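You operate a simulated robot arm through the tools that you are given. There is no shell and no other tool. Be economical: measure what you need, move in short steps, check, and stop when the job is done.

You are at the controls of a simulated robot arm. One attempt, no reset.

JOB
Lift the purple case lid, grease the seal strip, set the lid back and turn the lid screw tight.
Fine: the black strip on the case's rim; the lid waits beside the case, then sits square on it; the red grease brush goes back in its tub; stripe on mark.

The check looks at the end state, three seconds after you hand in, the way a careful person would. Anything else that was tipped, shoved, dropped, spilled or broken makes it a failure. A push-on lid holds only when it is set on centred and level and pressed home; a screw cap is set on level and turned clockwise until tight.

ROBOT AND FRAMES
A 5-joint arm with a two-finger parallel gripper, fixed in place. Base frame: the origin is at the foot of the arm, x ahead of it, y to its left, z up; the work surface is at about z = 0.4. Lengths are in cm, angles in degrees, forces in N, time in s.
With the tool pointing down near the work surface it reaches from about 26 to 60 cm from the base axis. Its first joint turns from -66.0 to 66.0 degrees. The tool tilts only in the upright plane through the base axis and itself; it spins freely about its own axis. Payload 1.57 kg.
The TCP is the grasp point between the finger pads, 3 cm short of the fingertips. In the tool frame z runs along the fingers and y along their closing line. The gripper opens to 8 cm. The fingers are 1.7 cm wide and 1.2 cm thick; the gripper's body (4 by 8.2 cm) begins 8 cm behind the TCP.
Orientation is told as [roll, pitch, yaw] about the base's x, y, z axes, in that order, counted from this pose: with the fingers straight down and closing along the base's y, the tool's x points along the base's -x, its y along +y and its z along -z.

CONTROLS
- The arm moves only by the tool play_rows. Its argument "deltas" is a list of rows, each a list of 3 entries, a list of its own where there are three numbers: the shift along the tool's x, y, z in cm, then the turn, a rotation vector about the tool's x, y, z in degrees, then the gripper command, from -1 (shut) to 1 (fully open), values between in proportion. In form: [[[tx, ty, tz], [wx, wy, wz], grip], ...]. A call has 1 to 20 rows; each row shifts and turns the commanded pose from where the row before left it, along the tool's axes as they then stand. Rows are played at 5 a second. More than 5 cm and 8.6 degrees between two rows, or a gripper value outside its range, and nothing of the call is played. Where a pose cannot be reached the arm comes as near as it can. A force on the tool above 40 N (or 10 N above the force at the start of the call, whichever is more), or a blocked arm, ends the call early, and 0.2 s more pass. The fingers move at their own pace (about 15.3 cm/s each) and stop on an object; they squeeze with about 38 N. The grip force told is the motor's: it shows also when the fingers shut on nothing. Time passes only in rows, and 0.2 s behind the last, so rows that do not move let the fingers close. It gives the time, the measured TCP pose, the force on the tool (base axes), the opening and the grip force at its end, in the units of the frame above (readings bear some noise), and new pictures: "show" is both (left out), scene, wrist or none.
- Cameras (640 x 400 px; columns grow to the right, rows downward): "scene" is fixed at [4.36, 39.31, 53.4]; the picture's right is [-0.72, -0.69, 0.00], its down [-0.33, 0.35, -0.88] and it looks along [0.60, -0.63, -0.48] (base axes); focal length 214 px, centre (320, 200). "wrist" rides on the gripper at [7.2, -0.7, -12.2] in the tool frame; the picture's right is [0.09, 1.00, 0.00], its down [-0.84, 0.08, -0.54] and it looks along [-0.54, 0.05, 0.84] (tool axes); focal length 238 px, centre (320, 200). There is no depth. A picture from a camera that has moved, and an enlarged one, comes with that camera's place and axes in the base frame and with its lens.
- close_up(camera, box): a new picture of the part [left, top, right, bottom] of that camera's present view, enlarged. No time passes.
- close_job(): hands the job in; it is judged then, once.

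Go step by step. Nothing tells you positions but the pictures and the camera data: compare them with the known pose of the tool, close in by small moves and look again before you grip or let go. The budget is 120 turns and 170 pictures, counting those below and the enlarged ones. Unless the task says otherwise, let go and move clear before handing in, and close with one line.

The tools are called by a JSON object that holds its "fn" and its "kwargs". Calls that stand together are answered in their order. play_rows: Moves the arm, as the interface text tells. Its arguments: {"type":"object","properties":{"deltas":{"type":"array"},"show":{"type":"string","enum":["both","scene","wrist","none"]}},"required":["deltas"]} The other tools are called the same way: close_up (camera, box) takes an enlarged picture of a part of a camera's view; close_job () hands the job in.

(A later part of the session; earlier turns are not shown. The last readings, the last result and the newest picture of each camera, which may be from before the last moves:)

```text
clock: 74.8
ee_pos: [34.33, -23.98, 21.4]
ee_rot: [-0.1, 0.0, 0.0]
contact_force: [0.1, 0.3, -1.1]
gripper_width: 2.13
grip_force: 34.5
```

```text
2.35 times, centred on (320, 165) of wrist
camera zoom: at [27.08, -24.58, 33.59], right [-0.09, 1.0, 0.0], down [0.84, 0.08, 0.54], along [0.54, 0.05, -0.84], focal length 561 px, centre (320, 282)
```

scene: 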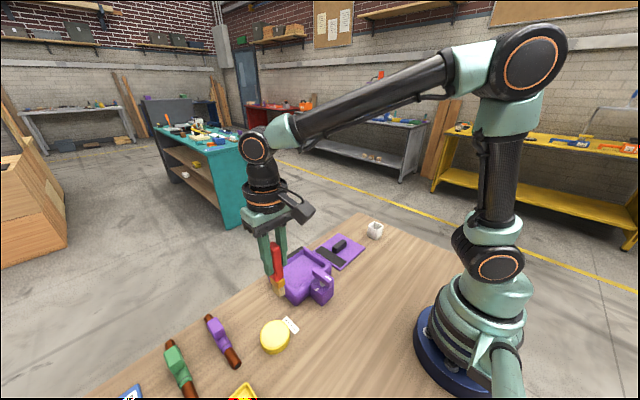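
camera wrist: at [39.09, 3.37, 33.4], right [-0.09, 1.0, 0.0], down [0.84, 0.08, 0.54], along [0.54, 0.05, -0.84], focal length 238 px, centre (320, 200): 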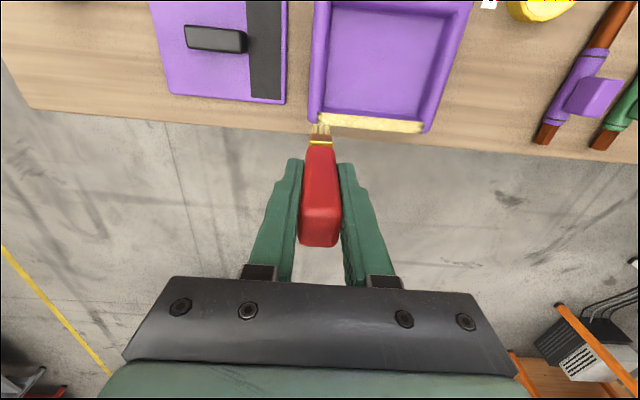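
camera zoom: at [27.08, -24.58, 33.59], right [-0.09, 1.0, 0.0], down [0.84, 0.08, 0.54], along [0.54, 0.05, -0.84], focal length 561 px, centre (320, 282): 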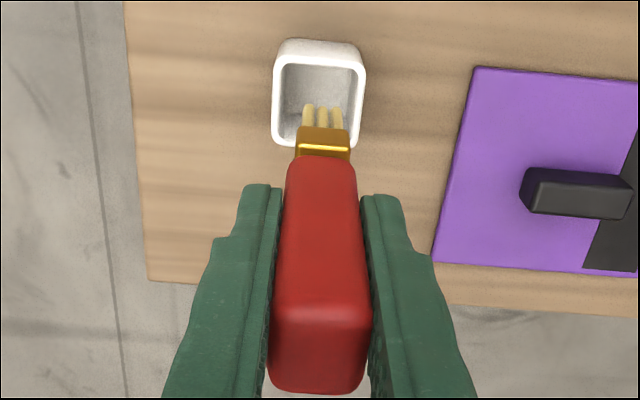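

{"fn": "play_rows", "kwargs": {"deltas": [[[-0.25, 0, 1.5], [0, 0, 0], -1], [[0, 0, 1.5], [0, 0, 0], -1], [[0, 0, 1.5], [0, 0, 0], -1], [[0, 0, 0], [0, 0, 0], -1], [[0, 0, 0], [0, 0, 0], -1]], "show": "none"}}

{"fn": "close_up", "kwargs": {"camera": "scene", "box": [345, 190, 405, 250]}}

{"fn": "close_up", "kwargs": {"camera": "wrist", "box": [270, 80, 370, 250]}}

```text
clock: 76.0
ee_pos: [34.52, -23.7, 16.93]
ee_rot: [0.0, 0.0, 0.1]
contact_force: [0.2, -0.3, 0.0]
gripper_width: 2.12
grip_force: 34.5
```

```text
6.67 times, centred on (375, 220) of scene
camera zoom: at [4.36, 39.31, 53.4], right [-0.72, -0.69, 0.0], down [-0.33, 0.35, -0.88], along [0.6, -0.63, -0.48], focal length 1430 px, centre (-47, 67)
```

zoom: 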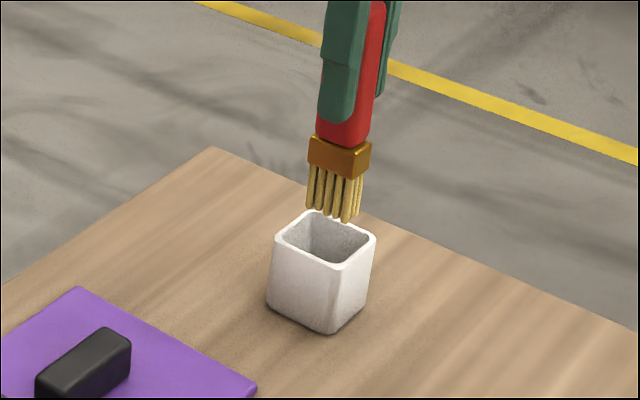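

```text
2.35 times, centred on (320, 165) of wrist
camera zoom: at [27.37, -24.39, 29.02], right [-0.09, 1.0, 0.0], down [0.84, 0.08, 0.54], along [0.54, 0.05, -0.84], focal length 561 px, centre (320, 282)
```

zoom: 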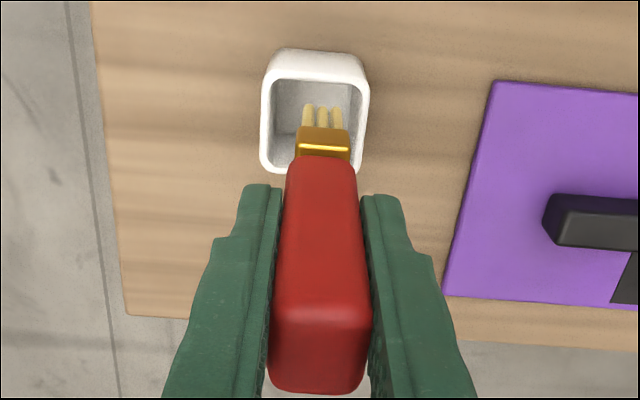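

{"fn": "play_rows", "kwargs": {"deltas": [[[-0.12, -0.18, 0.5], [0, 0, 0], -1], [[0, 0, 1], [0, 0, 0], -1], [[0, 0, 0.5], [0, 0, 0], -1], [[0, 0, 0], [0, 0, 0], -1]], "show": "none"}}

{"fn": "close_up", "kwargs": {"camera": "scene", "box": [355, 200, 395, 240]}}

{"fn": "close_up", "kwargs": {"camera": "wrist", "box": [280, 90, 360, 170]}}

```text
clock: 77.0
ee_pos: [34.94, -24.02, 14.84]
ee_rot: [-0.1, 0.0, 0.0]
contact_force: [0.2, 0.0, -0.8]
gripper_width: 2.14
grip_force: 34.2
```

```text
10.00 times, centred on (375, 220) of scene
camera zoom: at [4.36, 39.31, 53.4], right [-0.72, -0.69, 0.0], down [-0.33, 0.35, -0.88], along [0.6, -0.63, -0.48], focal length 2145 px, centre (-230, 0)
```

zoom: 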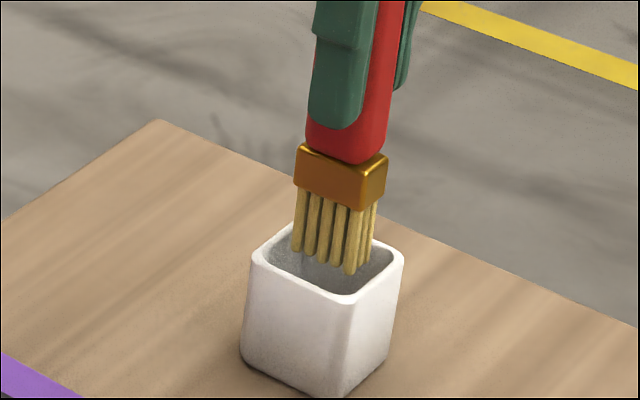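

```text
5.00 times, centred on (320, 130) of wrist
camera zoom: at [27.58, -24.7, 26.93], right [-0.09, 1.0, 0.0], down [0.84, 0.08, 0.54], along [0.54, 0.05, -0.84], focal length 1192 px, centre (320, 550)
```

zoom: 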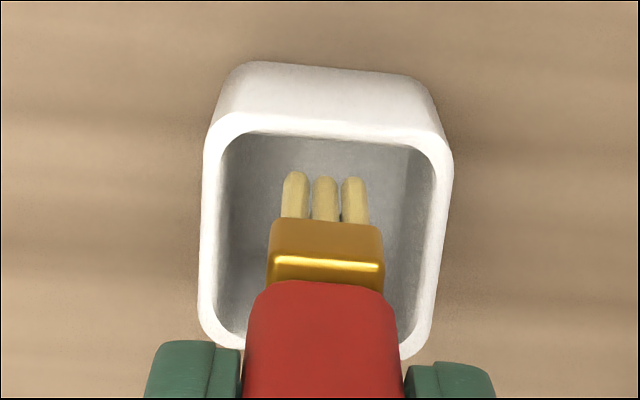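

The bristles are centred in the tub opening. Lowering in.

{"fn": "play_rows", "kwargs": {"deltas": [[[0.1, 0, 0.8], [0, 0, 0], -1], [[0, 0, 0.8], [0, 0, 0], -1], [[0, 0, 0.8], [0, 0, 0], -1], [[0, 0, 0.7], [0, 0, 0], -1], [[0, 0, 0.3], [0, 0, 0], -1], [[0, 0, 0], [0, 0, 0], -1]], "show": "none"}}

{"fn": "close_up", "kwargs": {"camera": "scene", "box": [355, 200, 395, 240]}}

{"fn": "close_up", "kwargs": {"camera": "wrist", "box": [270, 90, 370, 190]}}

```text
clock: 78.4
ee_pos: [34.63, -24.08, 11.54]
ee_rot: [0.0, 0.1, 0.1]
contact_force: [0.6, -0.9, -0.7]
gripper_width: 2.1
grip_force: 34.3
```

```text
10.00 times, centred on (375, 220) of scene
camera zoom: at [4.36, 39.31, 53.4], right [-0.72, -0.69, 0.0], down [-0.33, 0.35, -0.88], along [0.6, -0.63, -0.48], focal length 2145 px, centre (-230, 0)
```

zoom: 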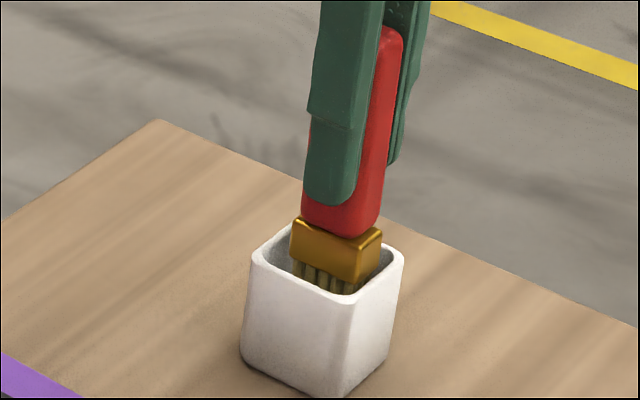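

```text
4.00 times, centred on (320, 140) of wrist
camera zoom: at [27.39, -24.8, 23.66], right [-0.09, 1.0, 0.0], down [0.84, 0.08, 0.54], along [0.54, 0.05, -0.84], focal length 953 px, centre (320, 440)
```

zoom: 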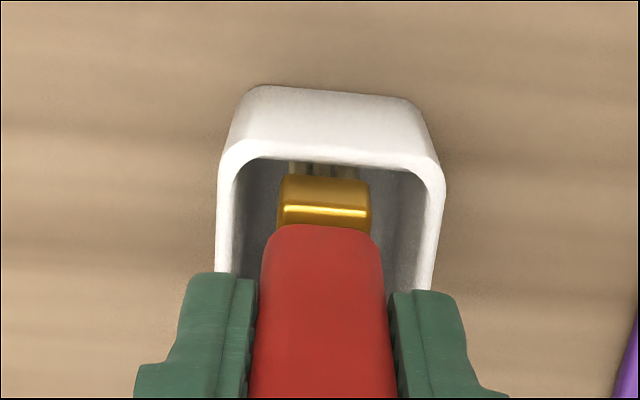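

{"fn": "play_rows", "kwargs": {"deltas": [[[0, 0, 0.4], [0, 0, 0], -1], [[0, 0, 0.2], [0, 0, 0], -1], [[0, 0, 0], [0, 0, 0], -1]], "show": "none"}}

{"fn": "play_rows", "kwargs": {"deltas": [[[0, 0, 0.15], [0, 0, 0], -1], [[0, 0, 0], [0, 0, 0], -1]], "show": "none"}}

{"fn": "play_rows", "kwargs": {"deltas": [[[0, 0, 0.15], [0, 0, 0], -1], [[0, 0, 0], [0, 0, 0], -1]], "show": "none"}}

{"fn": "close_up", "kwargs": {"camera": "scene", "box": [355, 200, 395, 240]}}

```text
clock: 79.2
ee_pos: [34.75, -24.08, 10.85]
ee_rot: [-0.1, 0.0, 0.0]
contact_force: [-0.5, -0.2, -0.7]
gripper_width: 2.11
grip_force: 34.3
```

```text
clock: 79.8
ee_pos: [34.7, -24.06, 10.68]
ee_rot: [0.0, 0.0, 0.0]
contact_force: [0.3, -1.2, -0.6]
gripper_width: 2.11
grip_force: 34.4
```

```text
clock: 80.4
ee_pos: [34.57, -24.06, 10.61]
ee_rot: [0.0, 0.1, 0.0]
contact_force: [0.4, 0.5, -1.7]
gripper_width: 2.11
grip_force: 34.6
```

```text
10.00 times, centred on (375, 220) of scene
camera zoom: at [4.36, 39.31, 53.4], right [-0.72, -0.69, 0.0], down [-0.33, 0.35, -0.88], along [0.6, -0.63, -0.48], focal length 2145 px, centre (-230, 0)
```

zoom: 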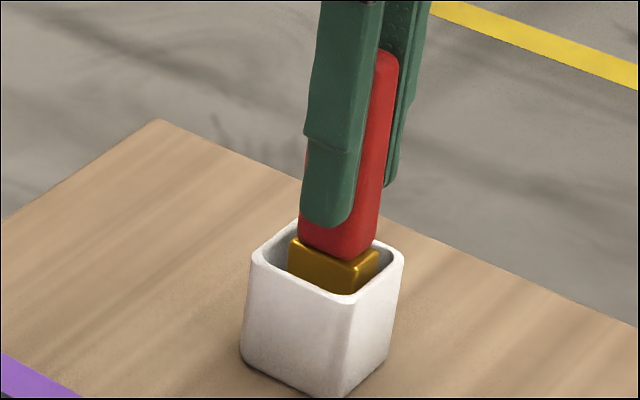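

{"fn": "play_rows", "kwargs": {"deltas": [[[0, 0, 0.15], [0, 0, 0], -1], [[0, 0, 0], [0, 0, 0], -1]], "show": "none"}}

{"fn": "play_rows", "kwargs": {"deltas": [[[0, 0, 0.12], [0, 0, 0], -1], [[0, 0, 0], [0, 0, 0], -1]], "show": "none"}}

{"fn": "close_up", "kwargs": {"camera": "scene", "box": [355, 200, 395, 240]}}

```text
clock: 81.0
ee_pos: [34.61, -24.17, 10.38]
ee_rot: [0.0, 0.1, 0.0]
contact_force: [0.0, 0.2, -1.1]
gripper_width: 2.13
grip_force: 34.7
```

```text
clock: 81.6
ee_pos: [34.74, -24.13, 10.36]
ee_rot: [0.0, 0.0, 0.0]
contact_force: [0.0, 0.3, 0.0]
gripper_width: 2.12
grip_force: 34.9
```

```text
10.00 times, centred on (375, 220) of scene
camera zoom: at [4.36, 39.31, 53.4], right [-0.72, -0.69, 0.0], down [-0.33, 0.35, -0.88], along [0.6, -0.63, -0.48], focal length 2145 px, centre (-230, 0)
```

zoom: 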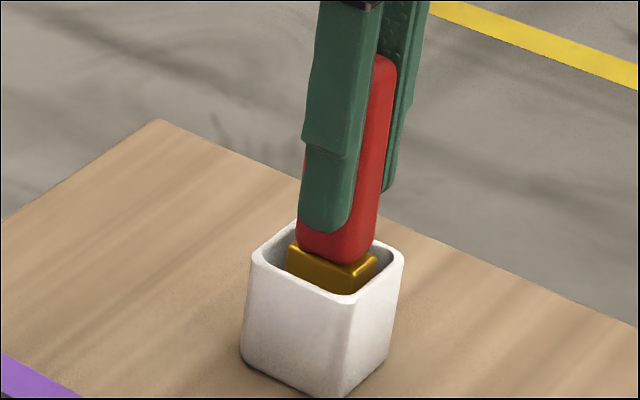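

{"fn": "play_rows", "kwargs": {"deltas": [[[0, 0, 0.1], [0, 0, 0], -1], [[0, 0, 0], [0, 0, 0], -1]], "show": "none"}}

```text
clock: 82.2
ee_pos: [34.74, -24.15, 10.27]
ee_rot: [-0.1, 0.0, 0.0]
contact_force: [-2.5, 0.9, 7.3]
gripper_width: 2.12
grip_force: 34.4
```

The brush is on the tub floor (7 N). I'll release it and rise straight up.

{"fn": "play_rows", "kwargs": {"deltas": [[[0, 0, -0.05], [0, 0, 0], -0.4], [[0, 0, 0], [0, 0, 0], 0], [[0, 0, 0], [0, 0, 0], 0.5], [[0, 0, 0], [0, 0, 0], 0.5], [[0, 0, -1], [0, 0, 0], 0.5], [[0, 0, -2], [0, 0, 0], 0.5], [[0, 0, -3], [0, 0, 0], 0.5], [[0, 0, -3], [0, 0, 0], 0.5], [[0, 0, -2], [0, 0, 0], 0.7], [[0, 0, 0], [0, 0, 0], 0.9]], "show": "wrist"}}

{"fn": "close_up", "kwargs": {"camera": "scene", "box": [310, 180, 410, 270]}}

```text
clock: 84.4
ee_pos: [34.72, -24.18, 21.16]
ee_rot: [0.1, 0.0, 0.0]
contact_force: [0.7, -1.0, 0.2]
gripper_width: 7.63
grip_force: 0.2
camera wrist: at [27.36, -24.8, 33.24], right [-0.09, 1.0, 0.0], down [0.84, 0.08, 0.54], along [0.54, 0.05, -0.84], focal length 238 px, centre (320, 200)
```

wrist: 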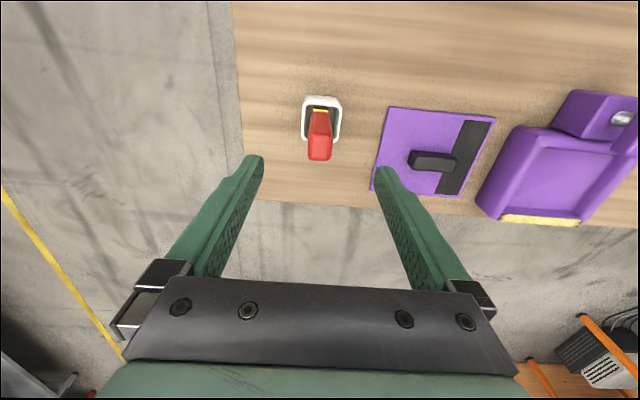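

```text
4.44 times, centred on (360, 225) of scene
camera zoom: at [4.36, 39.31, 53.4], right [-0.72, -0.69, 0.0], down [-0.33, 0.35, -0.88], along [0.6, -0.63, -0.48], focal length 953 px, centre (142, 89)
```

zoom: 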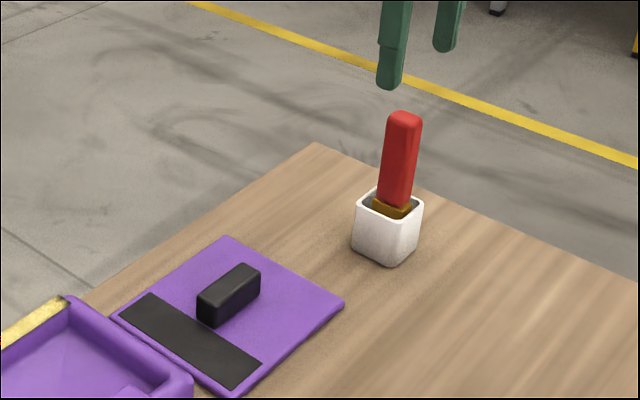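

The brush stands upright in its tub. Back to the lid handle at about (39.45, −7.9).

{"fn": "play_rows", "kwargs": {"deltas": [[[0, 1, 0], [0, 0, 0], 1], [[-0.8, 2.6, 0], [0, 0, 0], 1], [[-0.8, 2.6, 0], [0, 0, 0], 1], [[-0.8, 2.6, 0], [0, 0, 0], 1], [[-0.8, 2.6, 0], [0, 0, 0], 1], [[-0.8, 2.6, 0], [0, 0, 0], 1], [[-0.73, 2.3, 1], [0, 0, 0], 1], [[0, 0, 3], [0, 0, 0], 1], [[0, 0, 3], [0, 0, 0], 1], [[0, 0, 3], [0, 0, 0], 1], [[0, 0, 0], [0, 0, 0], 1], [[0, 0, 0], [0, 0, 0], 1]], "show": "none"}}

{"fn": "close_up", "kwargs": {"camera": "wrist", "box": [200, 60, 440, 220]}}

```text
clock: 87.0
ee_pos: [39.47, -7.63, 11.11]
ee_rot: [0.0, 0.0, 0.0]
contact_force: [-0.1, -0.2, 0.1]
gripper_width: 8.01
grip_force: 0.2
```

```text
2.50 times, centred on (320, 140) of wrist
camera zoom: at [32.15, -8.27, 23.26], right [-0.09, 1.0, 0.0], down [0.84, 0.08, 0.54], along [0.54, 0.05, -0.84], focal length 596 px, centre (320, 350)
```

zoom: 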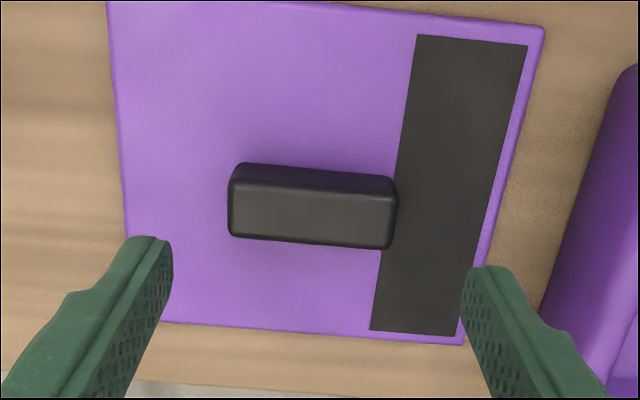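

{"fn": "play_rows", "kwargs": {"deltas": [[[0, -0.25, 2], [0, 0, 0], 1], [[0, 0, 2], [0, 0, 0], 1], [[0, 0, 2], [0, 0, 0], 1], [[0, 0, 0.8], [0, 0, 0], 1], [[0, 0, 0], [0, 0, 0], 1], [[0, 0, 0], [0, 0, 0], 1]], "show": "none"}}

{"fn": "close_up", "kwargs": {"camera": "wrist", "box": [200, 60, 440, 220]}}

{"fn": "close_up", "kwargs": {"camera": "scene", "box": [300, 210, 380, 270]}}

```text
clock: 88.4
ee_pos: [39.37, -8.06, 4.28]
ee_rot: [0.0, 0.0, 0.0]
contact_force: [0.7, 1.0, 0.1]
gripper_width: 8.0
grip_force: 0.0
```

```text
2.50 times, centred on (320, 140) of wrist
camera zoom: at [32.08, -8.64, 16.44], right [-0.09, 1.0, 0.0], down [0.84, 0.08, 0.54], along [0.54, 0.05, -0.84], focal length 596 px, centre (320, 350)
```

zoom: 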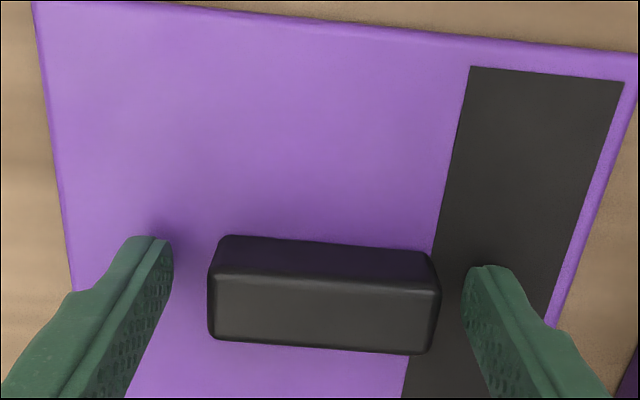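

```text
6.67 times, centred on (340, 240) of scene
camera zoom: at [4.36, 39.31, 53.4], right [-0.72, -0.69, 0.0], down [-0.33, 0.35, -0.88], along [0.6, -0.63, -0.48], focal length 1430 px, centre (187, -67)
```

zoom: 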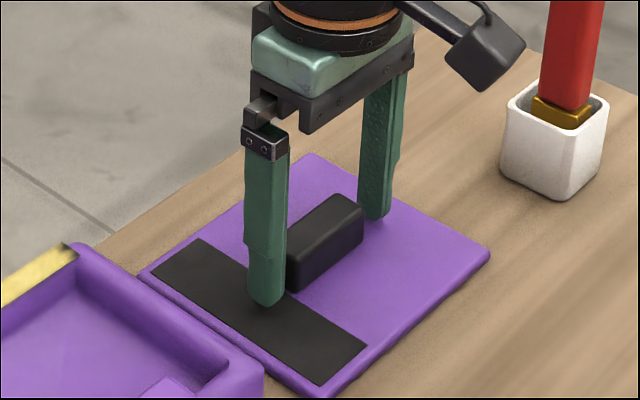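

{"fn": "play_rows", "kwargs": {"deltas": [[[0, 0.12, 0.2], [0, 0, 0], 1], [[0, 0, 0], [0, 0, 0], 1], [[0, 0, 0], [0, 0, 0], 0.4], [[0, 0, 0], [0, 0, 0], -1], [[0, 0, 0], [0, 0, 0], -1], [[0, 0, 0], [0, 0, 0], -1]], "show": "none"}}

{"fn": "play_rows", "kwargs": {"deltas": [[[0, 0, -0.2], [0, 0, 0], -1], [[0, 0, -0.2], [0, 0, 0], -1], [[0, 0, -0.4], [0, 0, 0], -1], [[0, 0, -0.8], [0, 0, 0], -1], [[0, 0, 0], [0, 0, 0], -1]], "show": "none"}}

{"fn": "close_up", "kwargs": {"camera": "scene", "box": [300, 210, 380, 270]}}

```text
clock: 89.8
ee_pos: [39.22, -7.91, 4.21]
ee_rot: [0.0, -0.1, 0.0]
contact_force: [-0.8, -0.7, 0.6]
gripper_width: 5.92
grip_force: 37.8
```

```text
clock: 91.0
ee_pos: [39.4, -7.84, 5.89]
ee_rot: [0.0, 0.0, 0.0]
contact_force: [-0.1, 0.2, -1.7]
gripper_width: 5.93
grip_force: 37.5
```

```text
6.67 times, centred on (340, 240) of scene
camera zoom: at [4.36, 39.31, 53.4], right [-0.72, -0.69, 0.0], down [-0.33, 0.35, -0.88], along [0.6, -0.63, -0.48], focal length 1430 px, centre (187, -67)
```

zoom: 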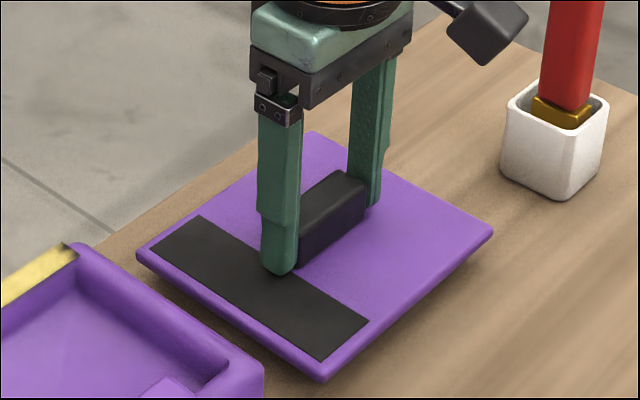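

The lid is held level. I'll carry it back over the case, offset 1.2 cm outward to clear the bar.

{"fn": "play_rows", "kwargs": {"deltas": [[[0, 0, -1], [0, 0, 0], -1], [[0, 0, -2], [0, 0, 0], -1], [[0, 0, -2], [0, 0, 0], -1], [[0, 0, -2], [0, 0, 0], -1], [[0, 0, -2], [0, 0, 0], -1], [[-0.2, 1, 0], [0, 0, 0], -1], [[-0.2, 1.8, 0], [0, 0, 0], -1], [[-0.2, 1.8, 0], [0, 0, 0], -1], [[-0.2, 1.8, 0], [0, 0, 0], -1], [[-0.2, 1.8, 0], [0, 0, 0], -1], [[-0.2, 1.8, 0], [0, 0, 0], -1], [[-0.2, 1.8, 0], [0, 0, 0], -1], [[-0.2, 1.8, 0], [0, 0, 0], -1], [[-0.2, 1.8, 0], [0, 0, 0], -1], [[-0.2, 1.6, 0], [0, 0, 0], -1], [[-0.1, 0.84, 0], [0, 0, 0], -1], [[0, 0, 0], [0, 0, 0], -1], [[0, 0, 0], [0, 0, 0], -1]], "show": "both"}}

{"fn": "close_up", "kwargs": {"camera": "wrist", "box": [200, 0, 440, 180]}}

```text
clock: 94.8
ee_pos: [41.43, 9.92, 14.82]
ee_rot: [0.0, 0.0, 0.0]
contact_force: [-0.5, 0.7, -0.8]
gripper_width: 5.92
grip_force: 37.7
camera wrist: at [34.15, 9.19, 27.07], right [-0.09, 1.0, 0.0], down [0.84, 0.08, 0.54], along [0.54, 0.05, -0.84], focal length 238 px, centre (320, 200)
```

scene: 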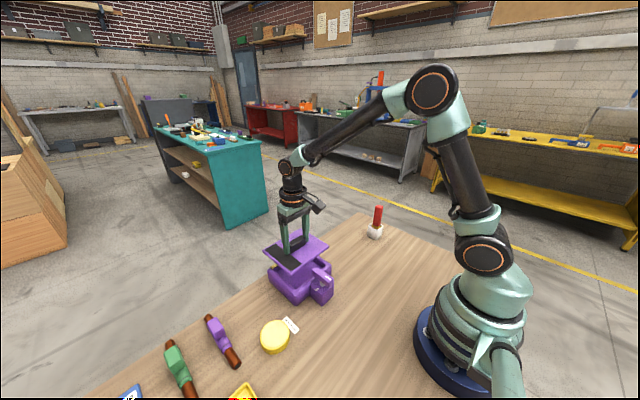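
wrist: 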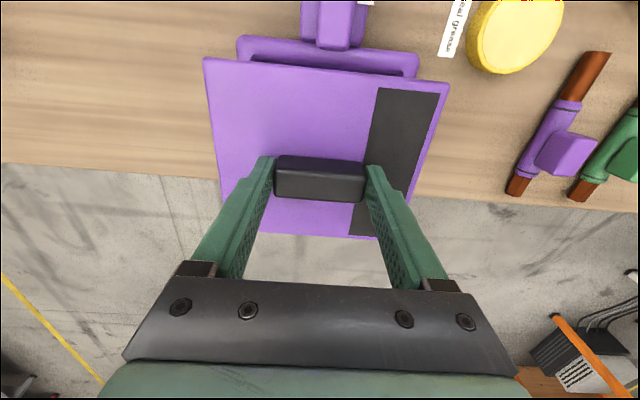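

```text
2.22 times, centred on (320, 90) of wrist
camera zoom: at [34.15, 9.19, 27.07], right [-0.09, 1.0, 0.0], down [0.84, 0.08, 0.54], along [0.54, 0.05, -0.84], focal length 530 px, centre (320, 444)
```

zoom: 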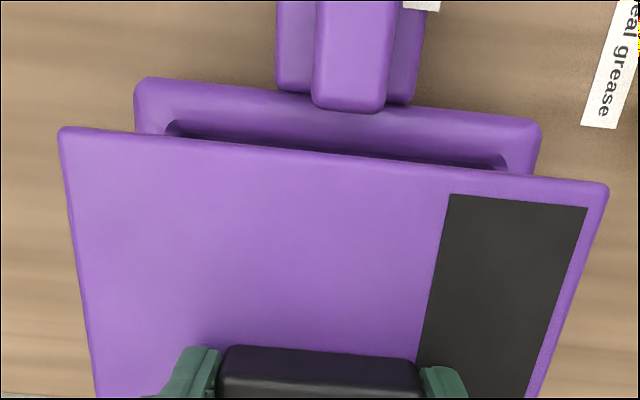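

{"fn": "play_rows", "kwargs": {"deltas": [[[0, 0, 1], [0, 0, 0], -1], [[0, 0, 1], [0, 0, 0], -1], [[0, 0, 1], [0, 0, 0], -1], [[0, 0, 1], [0, 0, 0], -1], [[0, 0, 0.4], [0, 0, 0], -1], [[0, 0, 0], [0, 0, 0], -1], [[0, 0, 0], [0, 0, 0], -1]], "show": "none"}}

{"fn": "close_up", "kwargs": {"camera": "wrist", "box": [200, 40, 440, 220]}}

{"fn": "close_up", "kwargs": {"camera": "scene", "box": [260, 235, 350, 310]}}

```text
clock: 96.4
ee_pos: [41.41, 9.98, 10.51]
ee_rot: [0.0, -0.1, -0.1]
contact_force: [0.1, 0.4, -0.9]
gripper_width: 5.95
grip_force: 38.1
```

```text
2.22 times, centred on (320, 130) of wrist
camera zoom: at [34.18, 9.28, 22.6], right [-0.09, 1.0, 0.0], down [0.84, 0.08, 0.54], along [0.54, 0.05, -0.84], focal length 530 px, centre (320, 356)
```

zoom: 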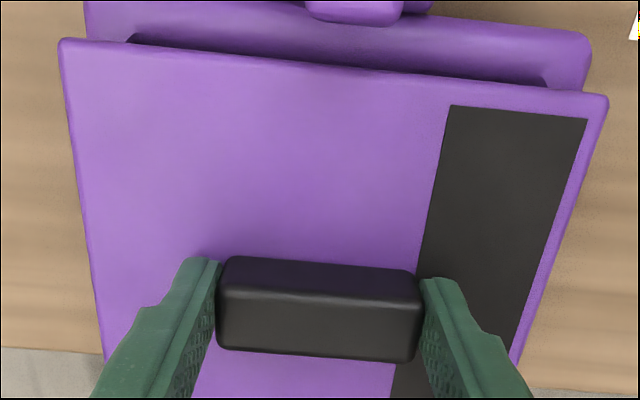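

```text
5.33 times, centred on (305, 272) of scene
camera zoom: at [4.36, 39.31, 53.4], right [-0.72, -0.69, 0.0], down [-0.33, 0.35, -0.88], along [0.6, -0.63, -0.48], focal length 1144 px, centre (400, -187)
```

zoom: 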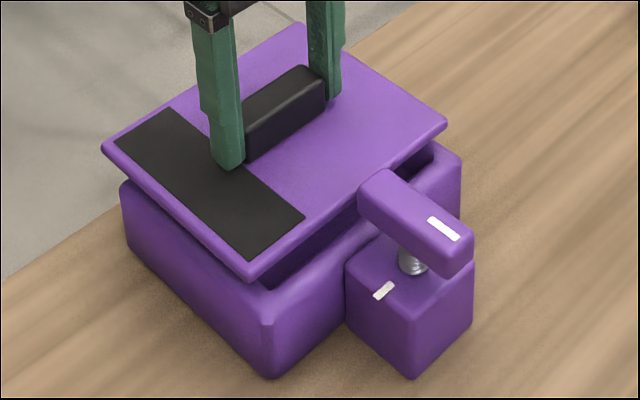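

The case hasn't shifted. I'll lower a bit more, then slide in under the bar to x = 40.26.

{"fn": "play_rows", "kwargs": {"deltas": [[[0, 0, 0.4], [0, 0, 0], -1], [[0.4, 0, 0], [0, 0, 0], -1], [[0.4, 0, 0], [0, 0, 0], -1], [[0.35, 0, 0], [0, 0, 0], -1], [[0, 0, 0], [0, 0, 0], -1], [[0, 0, 0], [0, 0, 0], -1]], "show": "none"}}

{"fn": "close_up", "kwargs": {"camera": "wrist", "box": [200, 40, 440, 220]}}

{"fn": "close_up", "kwargs": {"camera": "scene", "box": [260, 235, 350, 310]}}

```text
clock: 97.8
ee_pos: [40.22, 10.0, 10.14]
ee_rot: [0.0, 0.0, 0.0]
contact_force: [-0.2, -0.6, -1.4]
gripper_width: 5.92
grip_force: 38.4
```

```text
2.22 times, centred on (320, 130) of wrist
camera zoom: at [33.0, 9.29, 22.12], right [-0.09, 1.0, 0.0], down [0.84, 0.08, 0.54], along [0.54, 0.05, -0.84], focal length 530 px, centre (320, 356)
```

zoom: 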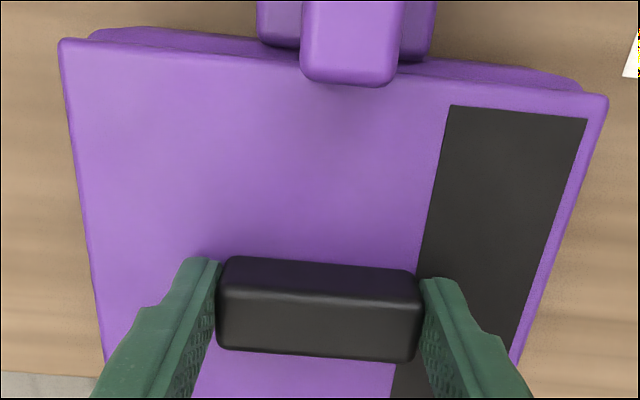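

```text
5.33 times, centred on (305, 272) of scene
camera zoom: at [4.36, 39.31, 53.4], right [-0.72, -0.69, 0.0], down [-0.33, 0.35, -0.88], along [0.6, -0.63, -0.48], focal length 1144 px, centre (400, -187)
```

zoom: 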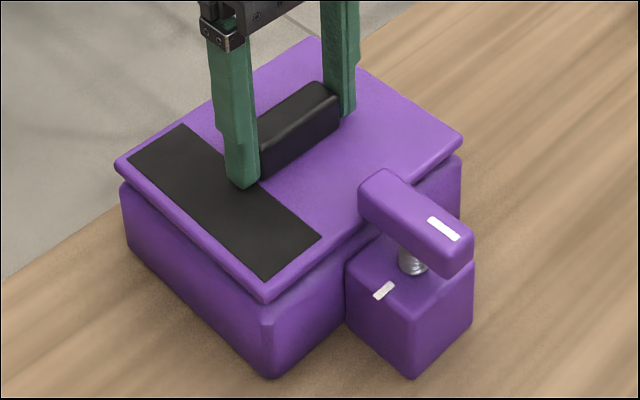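

Aligned over the case. Lowering in small steps.

{"fn": "play_rows", "kwargs": {"deltas": [[[0, 0, 0.2], [0, 0, 0], -1], [[0, 0, 0.2], [0, 0, 0], -1], [[0, 0, 0.15], [0, 0, 0], -1], [[0, 0, 0], [0, 0, 0], -1]], "show": "none"}}

{"fn": "close_up", "kwargs": {"camera": "scene", "box": [260, 235, 350, 310]}}

{"fn": "close_up", "kwargs": {"camera": "wrist", "box": [200, 20, 440, 160]}}

```text
clock: 98.8
ee_pos: [40.29, 9.98, 9.53]
ee_rot: [0.0, 0.0, 0.0]
contact_force: [0.4, 0.5, -0.5]
gripper_width: 5.91
grip_force: 37.5
```

```text
5.33 times, centred on (305, 272) of scene
camera zoom: at [4.36, 39.31, 53.4], right [-0.72, -0.69, 0.0], down [-0.33, 0.35, -0.88], along [0.6, -0.63, -0.48], focal length 1144 px, centre (400, -187)
```

zoom: 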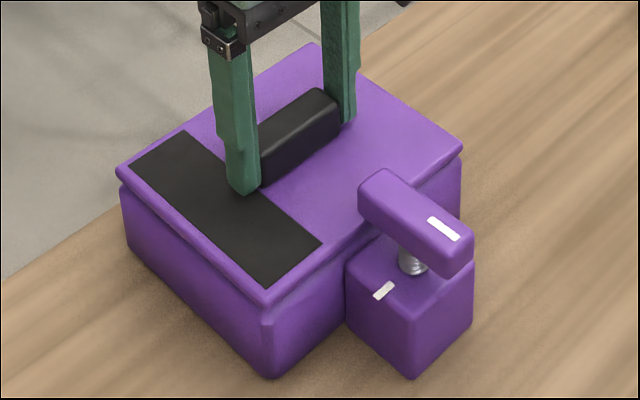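

```text
2.67 times, centred on (320, 90) of wrist
camera zoom: at [33.03, 9.25, 21.57], right [-0.09, 1.0, 0.0], down [0.84, 0.08, 0.54], along [0.54, 0.05, -0.84], focal length 636 px, centre (320, 493)
```

zoom: 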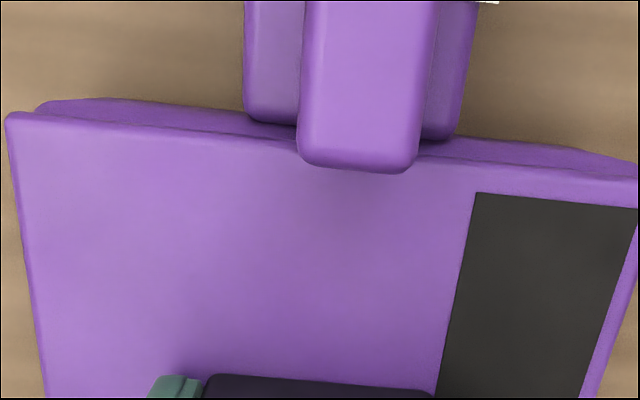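

{"fn": "play_rows", "kwargs": {"deltas": [[[0, 0, 0.15], [0, 0, 0], -1], [[0, 0, 0], [0, 0, 0], -1]], "show": "none"}}

{"fn": "play_rows", "kwargs": {"deltas": [[[0, 0, 0.15], [0, 0, 0], -1], [[0, 0, 0], [0, 0, 0], -1]], "show": "none"}}

{"fn": "play_rows", "kwargs": {"deltas": [[[0, 0, 0.1], [0, 0, 0], -1], [[0, 0, 0], [0, 0, 0], -1]], "show": "none"}}

{"fn": "close_up", "kwargs": {"camera": "scene", "box": [260, 235, 350, 310]}}

```text
clock: 99.4
ee_pos: [40.2, 9.9, 9.37]
ee_rot: [0.0, 0.0, 0.0]
contact_force: [0.3, 0.0, -1.5]
gripper_width: 5.91
grip_force: 38.4
```

```text
clock: 100.0
ee_pos: [40.22, 10.09, 9.15]
ee_rot: [0.0, 0.0, 0.0]
contact_force: [-3.0, -3.1, 7.9]
gripper_width: 5.92
grip_force: 37.9
```

```text
clock: 100.6
ee_pos: [40.34, 10.03, 9.1]
ee_rot: [-0.1, -0.1, 0.1]
contact_force: [-8.1, 4.4, 25.9]
gripper_width: 5.96
grip_force: 38.4
```

```text
5.33 times, centred on (305, 272) of scene
camera zoom: at [4.35, 39.31, 53.41], right [-0.72, -0.69, 0.0], down [-0.33, 0.35, -0.88], along [0.6, -0.63, -0.48], focal length 1144 px, centre (400, -187)
```

zoom: 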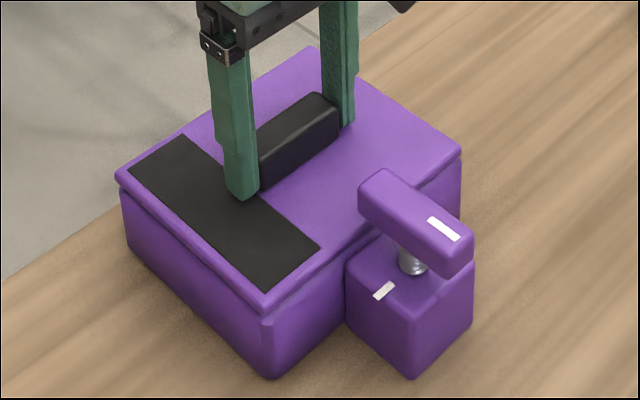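

The lid is almost home, but the sideways force (−8 N in x) and a ~2 px offset suggest it's about 0.1 cm too far out. I'll ease off, nudge it −0.1 in x, and press again.

{"fn": "play_rows", "kwargs": {"deltas": [[[0, 0, -0.15], [0, 0, 0], -1], [[0.1, -0.03, 0], [0, 0, 0], -1], [[0, 0, 0], [0, 0, 0], -1], [[0, 0, 0.1], [0, 0, 0], -1], [[0, 0, 0], [0, 0, 0], -1]], "show": "none"}}

{"fn": "play_rows", "kwargs": {"deltas": [[[0, 0, 0.05], [0, 0, 0], -1], [[0, 0, 0], [0, 0, 0], -1]], "show": "none"}}

{"fn": "close_up", "kwargs": {"camera": "scene", "box": [260, 235, 350, 310]}}

{"fn": "close_up", "kwargs": {"camera": "wrist", "box": [200, 20, 440, 160]}}

```text
clock: 101.8
ee_pos: [40.26, 9.79, 9.14]
ee_rot: [0.0, -0.1, -0.2]
contact_force: [-4.4, -5.9, 20.6]
gripper_width: 5.93
grip_force: 38.0
```

```text
clock: 102.4
ee_pos: [40.24, 9.92, 9.12]
ee_rot: [0.0, 0.0, 0.0]
contact_force: [-3.6, -6.3, 23.1]
gripper_width: 5.9
grip_force: 37.6
```

```text
5.33 times, centred on (305, 272) of scene
camera zoom: at [4.35, 39.31, 53.41], right [-0.72, -0.69, 0.0], down [-0.33, 0.35, -0.88], along [0.6, -0.63, -0.48], focal length 1144 px, centre (400, -187)
```

zoom: 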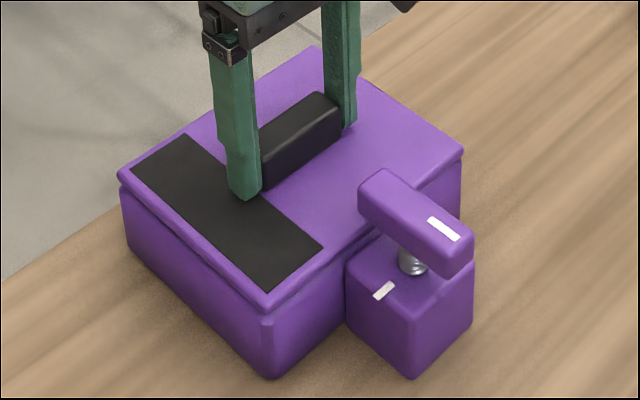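

```text
2.67 times, centred on (320, 90) of wrist
camera zoom: at [33.0, 9.24, 21.24], right [-0.09, 1.0, 0.0], down [0.84, 0.08, 0.54], along [0.54, 0.05, -0.84], focal length 636 px, centre (320, 493)
```

zoom: 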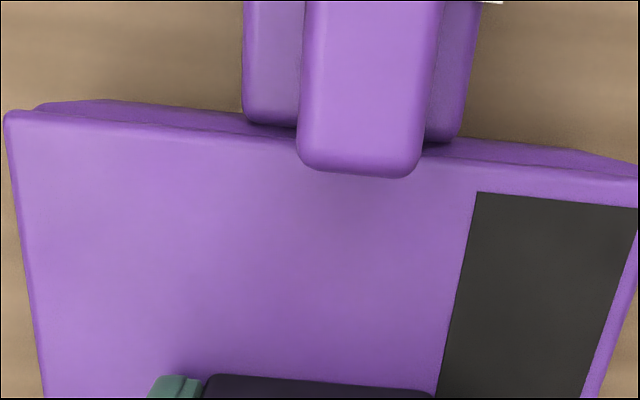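

The lid sits square, perhaps 0.1 cm high. I'll release it and press it home from the top of the handle with closed fingers.

{"fn": "play_rows", "kwargs": {"deltas": [[[0, 0.04, -0.15], [0, 0, 0], -1], [[0, 0, 0], [0, 0, 0], 0.2], [[0, 0, 0], [0, 0, 0], 0.9], [[0, 0, 0], [0, 0, 0], 0.9], [[0, 0, -1.5], [0, 0, 0], 0.9], [[0, 0, -2.3], [0, 0, 0], 0.9], [[0, 0, 0], [0, 0, 0], 0], [[0, 0, 0], [0, 0, 0], -1], [[0, 0, 0], [0, 0, 0], -1], [[0, 0, 0], [0, 0, 0], -1]], "show": "none"}}

{"fn": "close_up", "kwargs": {"camera": "scene", "box": [260, 235, 350, 310]}}

{"fn": "close_up", "kwargs": {"camera": "wrist", "box": [200, 20, 440, 220]}}

```text
clock: 104.6
ee_pos: [40.43, 9.95, 13.2]
ee_rot: [0.1, 0.0, -0.1]
contact_force: [-1.1, -0.5, 0.3]
gripper_width: 0.0
grip_force: 20.9
```

```text
5.33 times, centred on (305, 272) of scene
camera zoom: at [4.36, 39.31, 53.4], right [-0.72, -0.69, 0.0], down [-0.33, 0.35, -0.88], along [0.6, -0.63, -0.48], focal length 1144 px, centre (400, -187)
```

zoom: 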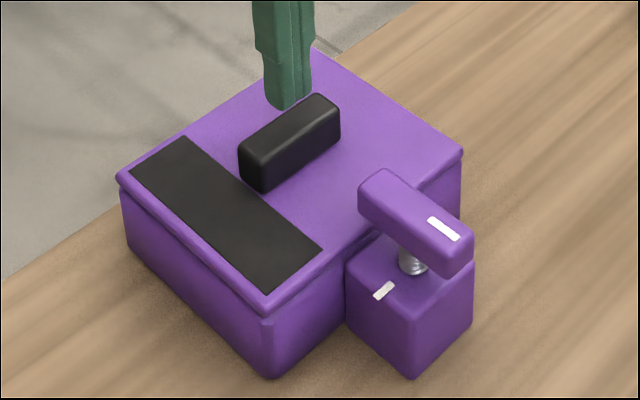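

```text
2.00 times, centred on (320, 120) of wrist
camera zoom: at [33.16, 9.31, 25.36], right [-0.09, 1.0, 0.0], down [0.84, 0.08, 0.54], along [0.54, 0.05, -0.84], focal length 477 px, centre (320, 360)
```

zoom: 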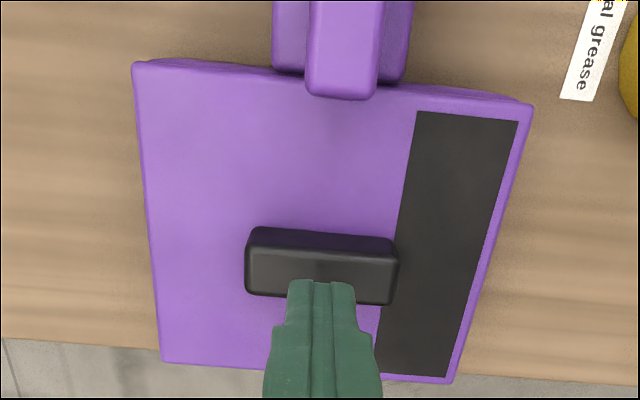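

{"fn": "play_rows", "kwargs": {"deltas": [[[0.12, 0.05, 0.8], [0, 0, 0], -1], [[0, 0, 0.5], [0, 0, 0], -1], [[0, 0, 0], [0, 0, 0], -1]], "show": "none"}}

{"fn": "play_rows", "kwargs": {"deltas": [[[0, 0, 0.2], [0, 0, 0], -1], [[0, 0, 0.2], [0, 0, 0], -1], [[0, 0, 0.2], [0, 0, 0], -1], [[0, 0, 0.15], [0, 0, 0], -1], [[0, 0, 0.15], [0, 0, 0], -1], [[0, 0, 0.15], [0, 0, 0], -1], [[0, 0, 0.15], [0, 0, 0], -1], [[0, 0, 0.15], [0, 0, 0], -1], [[0, 0, 0.15], [0, 0, 0], -1]], "show": "none"}}

{"fn": "close_up", "kwargs": {"camera": "scene", "box": [260, 235, 350, 310]}}

```text
clock: 105.4
ee_pos: [40.15, 10.1, 11.77]
ee_rot: [0.0, 0.0, -0.1]
contact_force: [0.6, -0.1, -0.8]
gripper_width: 0.03
grip_force: 21.4
```

```text
clock: 106.3
ee_pos: [40.26, 10.04, 11.43]
ee_rot: [0.1, -0.1, 0.1]
contact_force: [-1.7, 0.4, 4.0]
gripper_width: 0.0
grip_force: 21.5
stopped in row 4: the force on the tool passed its limit (the readings are from after the stop); the commanded pose is now the measured one
```

```text
5.33 times, centred on (305, 272) of scene
camera zoom: at [4.36, 39.31, 53.4], right [-0.72, -0.69, 0.0], down [-0.33, 0.35, -0.88], along [0.6, -0.63, -0.48], focal length 1144 px, centre (400, -187)
```

zoom: 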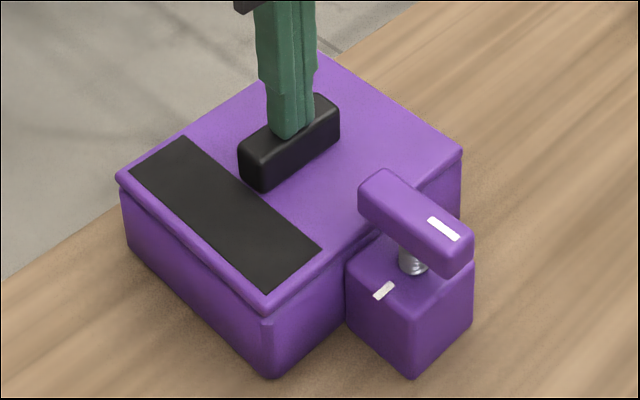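

The lid was pressed home firmly. Next is the lid screw: I'll rise and hover over the bar at about (31.1, 9.95).

{"fn": "play_rows", "kwargs": {"deltas": [[[0, 0, -1], [0, 0, 0], -1], [[0, 0, -2], [0, 0, 0], 0], [[0, 0, -2], [0, 0, 0], 0.5], [[1.8, 0, -1], [0, 0, 0], 0.9], [[1.8, 0, 0], [0, 0, 0], 0.9], [[1.8, 0, 0], [0, 0, 0], 0.9], [[1.8, 0, 0], [0, 0, 0], 0.9], [[1.9, 0, 0], [0, 0, 0], 0.9], [[0, 0, 0], [0, 0, 0], 0.9], [[0, 0, 0], [0, 0, 0], 0.9]], "show": "wrist"}}

{"fn": "close_up", "kwargs": {"camera": "wrist", "box": [240, 60, 400, 200]}}

{"fn": "close_up", "kwargs": {"camera": "scene", "box": [260, 230, 350, 310]}}

```text
clock: 108.5
ee_pos: [31.02, 10.03, 17.39]
ee_rot: [0.0, -0.1, 0.0]
contact_force: [1.0, -0.3, -0.2]
gripper_width: 7.62
grip_force: 0.0
camera wrist: at [23.75, 9.39, 29.49], right [-0.09, 1.0, 0.0], down [0.84, 0.08, 0.54], along [0.54, 0.05, -0.84], focal length 238 px, centre (320, 200)
```

wrist: 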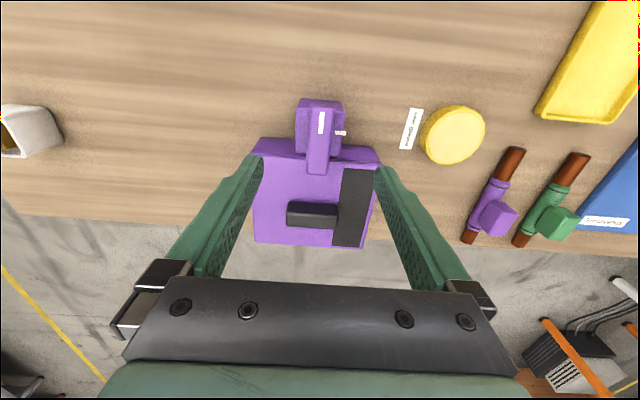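

```text
2.86 times, centred on (320, 130) of wrist
camera zoom: at [23.75, 9.39, 29.49], right [-0.09, 1.0, 0.0], down [0.84, 0.08, 0.54], along [0.54, 0.05, -0.84], focal length 681 px, centre (320, 400)
```

zoom: 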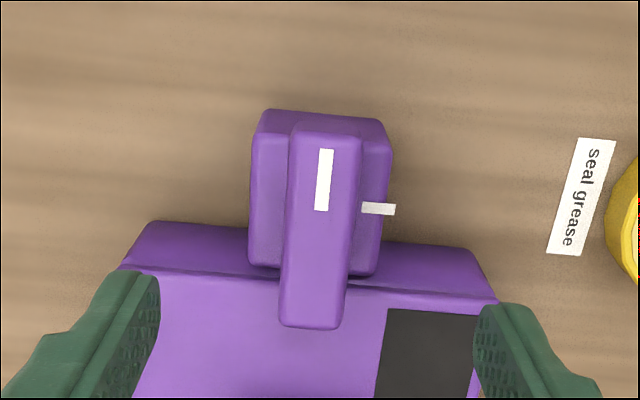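

```text
5.00 times, centred on (305, 270) of scene
camera zoom: at [4.36, 39.31, 53.4], right [-0.72, -0.69, 0.0], down [-0.33, 0.35, -0.88], along [0.6, -0.63, -0.48], focal length 1072 px, centre (395, -150)
```

zoom: 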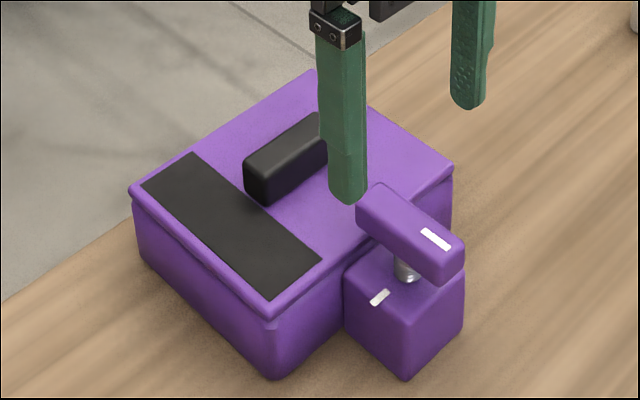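

{"fn": "play_rows", "kwargs": {"deltas": [[[0, -0.05, 2], [0, 0, 0], 0.6], [[0, 0, 2], [0, 0, 0], 0.6], [[0, 0, 1.5], [0, 0, 0], 0.6], [[0, 0, 0], [0, 0, 0], 0.6], [[0, 0, 0], [0, 0, 0], 0.6]], "show": "none"}}

{"fn": "close_up", "kwargs": {"camera": "wrist", "box": [240, 80, 400, 240]}}

{"fn": "close_up", "kwargs": {"camera": "scene", "box": [280, 240, 350, 310]}}

```text
clock: 109.7
ee_pos: [31.18, 10.09, 12.05]
ee_rot: [-0.1, -0.1, 0.0]
contact_force: [0.3, 0.0, 0.1]
gripper_width: 6.39
grip_force: 0.0
```

```text
2.50 times, centred on (320, 160) of wrist
camera zoom: at [23.9, 9.47, 24.01], right [-0.09, 1.0, 0.0], down [0.84, 0.08, 0.54], along [0.54, 0.05, -0.84], focal length 596 px, centre (320, 300)
```

zoom: 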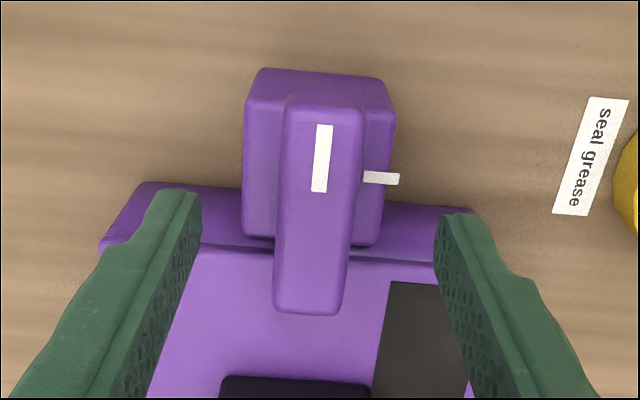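

```text
5.71 times, centred on (315, 275) of scene
camera zoom: at [4.36, 39.31, 53.4], right [-0.72, -0.69, 0.0], down [-0.33, 0.35, -0.88], along [0.6, -0.63, -0.48], focal length 1226 px, centre (349, -229)
```

zoom: 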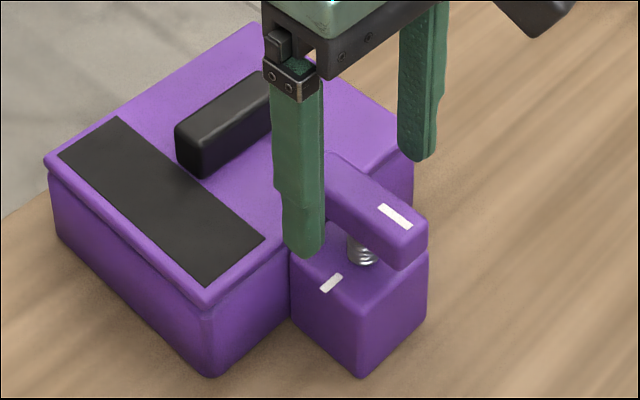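

{"fn": "play_rows", "kwargs": {"deltas": [[[0.05, -0.05, 1], [0, 0, 0], 0.5], [[0, 0, 1], [0, 0, 0], 0.5], [[0, 0, 0.4], [0, 0, 0], 0.5], [[0, 0, 0], [0, 0, 0], 0.5], [[0, 0, 0], [0, 0, 0], 0.5]], "show": "none"}}

{"fn": "close_up", "kwargs": {"camera": "wrist", "box": [240, 80, 400, 240]}}

{"fn": "close_up", "kwargs": {"camera": "scene", "box": [280, 240, 350, 310]}}

```text
clock: 110.9
ee_pos: [31.1, 9.98, 9.54]
ee_rot: [0.0, 0.0, 0.1]
contact_force: [0.0, 0.4, 0.3]
gripper_width: 5.99
grip_force: 0.0
```

```text
2.50 times, centred on (320, 160) of wrist
camera zoom: at [23.83, 9.37, 21.66], right [-0.09, 1.0, 0.0], down [0.84, 0.08, 0.54], along [0.54, 0.05, -0.84], focal length 596 px, centre (320, 300)
```

zoom: 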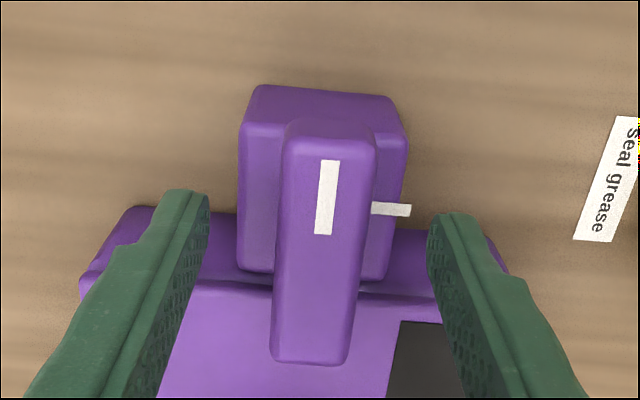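

```text
5.71 times, centred on (315, 275) of scene
camera zoom: at [4.36, 39.31, 53.4], right [-0.72, -0.69, 0.0], down [-0.33, 0.35, -0.88], along [0.6, -0.63, -0.48], focal length 1226 px, centre (349, -229)
```

zoom: 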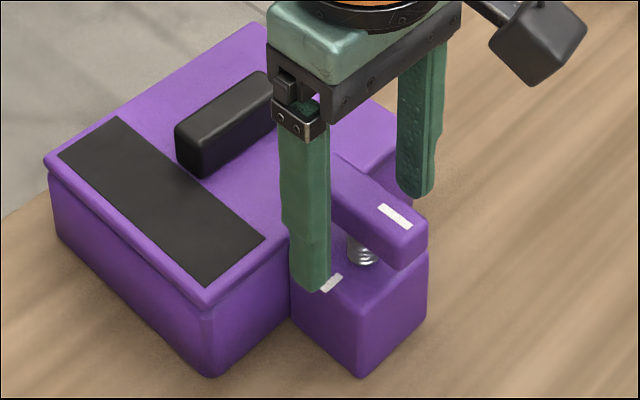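

{"fn": "play_rows", "kwargs": {"deltas": [[[0, 0, 0], [0, 0, 0], 0], [[0, 0, 0], [0, 0, 0], -0.4], [[0, 0, 0], [0, 0, 0], -1], [[0, 0, 0], [0, 0, 0], -1], [[0, 0, 0], [0, 0, 0], -1]], "show": "none"}}

{"fn": "close_up", "kwargs": {"camera": "wrist", "box": [240, 80, 400, 240]}}

{"fn": "close_up", "kwargs": {"camera": "scene", "box": [280, 240, 350, 310]}}

```text
clock: 112.1
ee_pos: [31.09, 9.97, 9.49]
ee_rot: [0.0, -0.1, 0.0]
contact_force: [2.7, -11.5, 1.4]
gripper_width: 2.18
grip_force: 34.7
```

```text
2.50 times, centred on (320, 160) of wrist
camera zoom: at [23.84, 9.35, 21.67], right [-0.09, 1.0, 0.0], down [0.84, 0.08, 0.54], along [0.54, 0.05, -0.84], focal length 596 px, centre (320, 300)
```

zoom: 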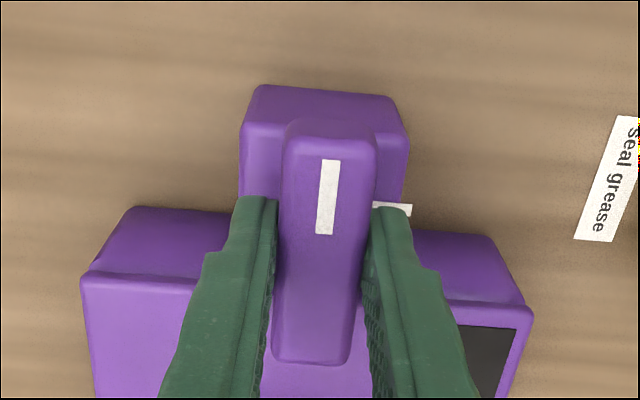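

```text
5.71 times, centred on (315, 275) of scene
camera zoom: at [4.36, 39.31, 53.4], right [-0.72, -0.69, 0.0], down [-0.33, 0.35, -0.88], along [0.6, -0.63, -0.48], focal length 1226 px, centre (349, -229)
```

zoom: 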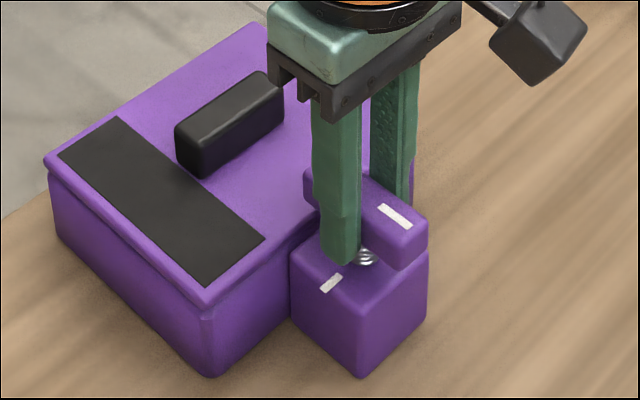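

Gripped, with a side force of −11 N. I'll relax that by 0.07 cm and start a small clockwise turn.

{"fn": "play_rows", "kwargs": {"deltas": [[[0, -0.07, 0], [0, 0, 0], -1], [[0, 0, 0], [0, 0, 4], -1], [[0, 0, 0], [0, 0, 6], -1], [[0, 0, 0], [0, 0, 0], -1]], "show": "none"}}

{"fn": "close_up", "kwargs": {"camera": "scene", "box": [280, 240, 350, 310]}}

```text
clock: 113.1
ee_pos: [31.13, 9.99, 9.56]
ee_rot: [0.1, -0.3, -9.9]
contact_force: [8.0, 7.3, -6.0]
gripper_width: 2.16
grip_force: 34.7
```

```text
5.71 times, centred on (315, 275) of scene
camera zoom: at [4.36, 39.31, 53.4], right [-0.72, -0.69, 0.0], down [-0.33, 0.35, -0.88], along [0.6, -0.63, -0.48], focal length 1226 px, centre (349, -229)
```

zoom: 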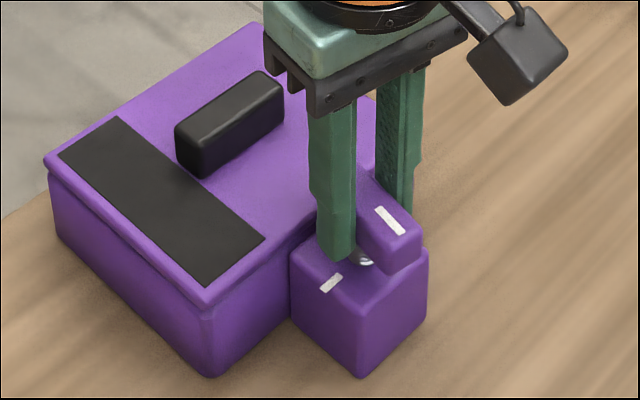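

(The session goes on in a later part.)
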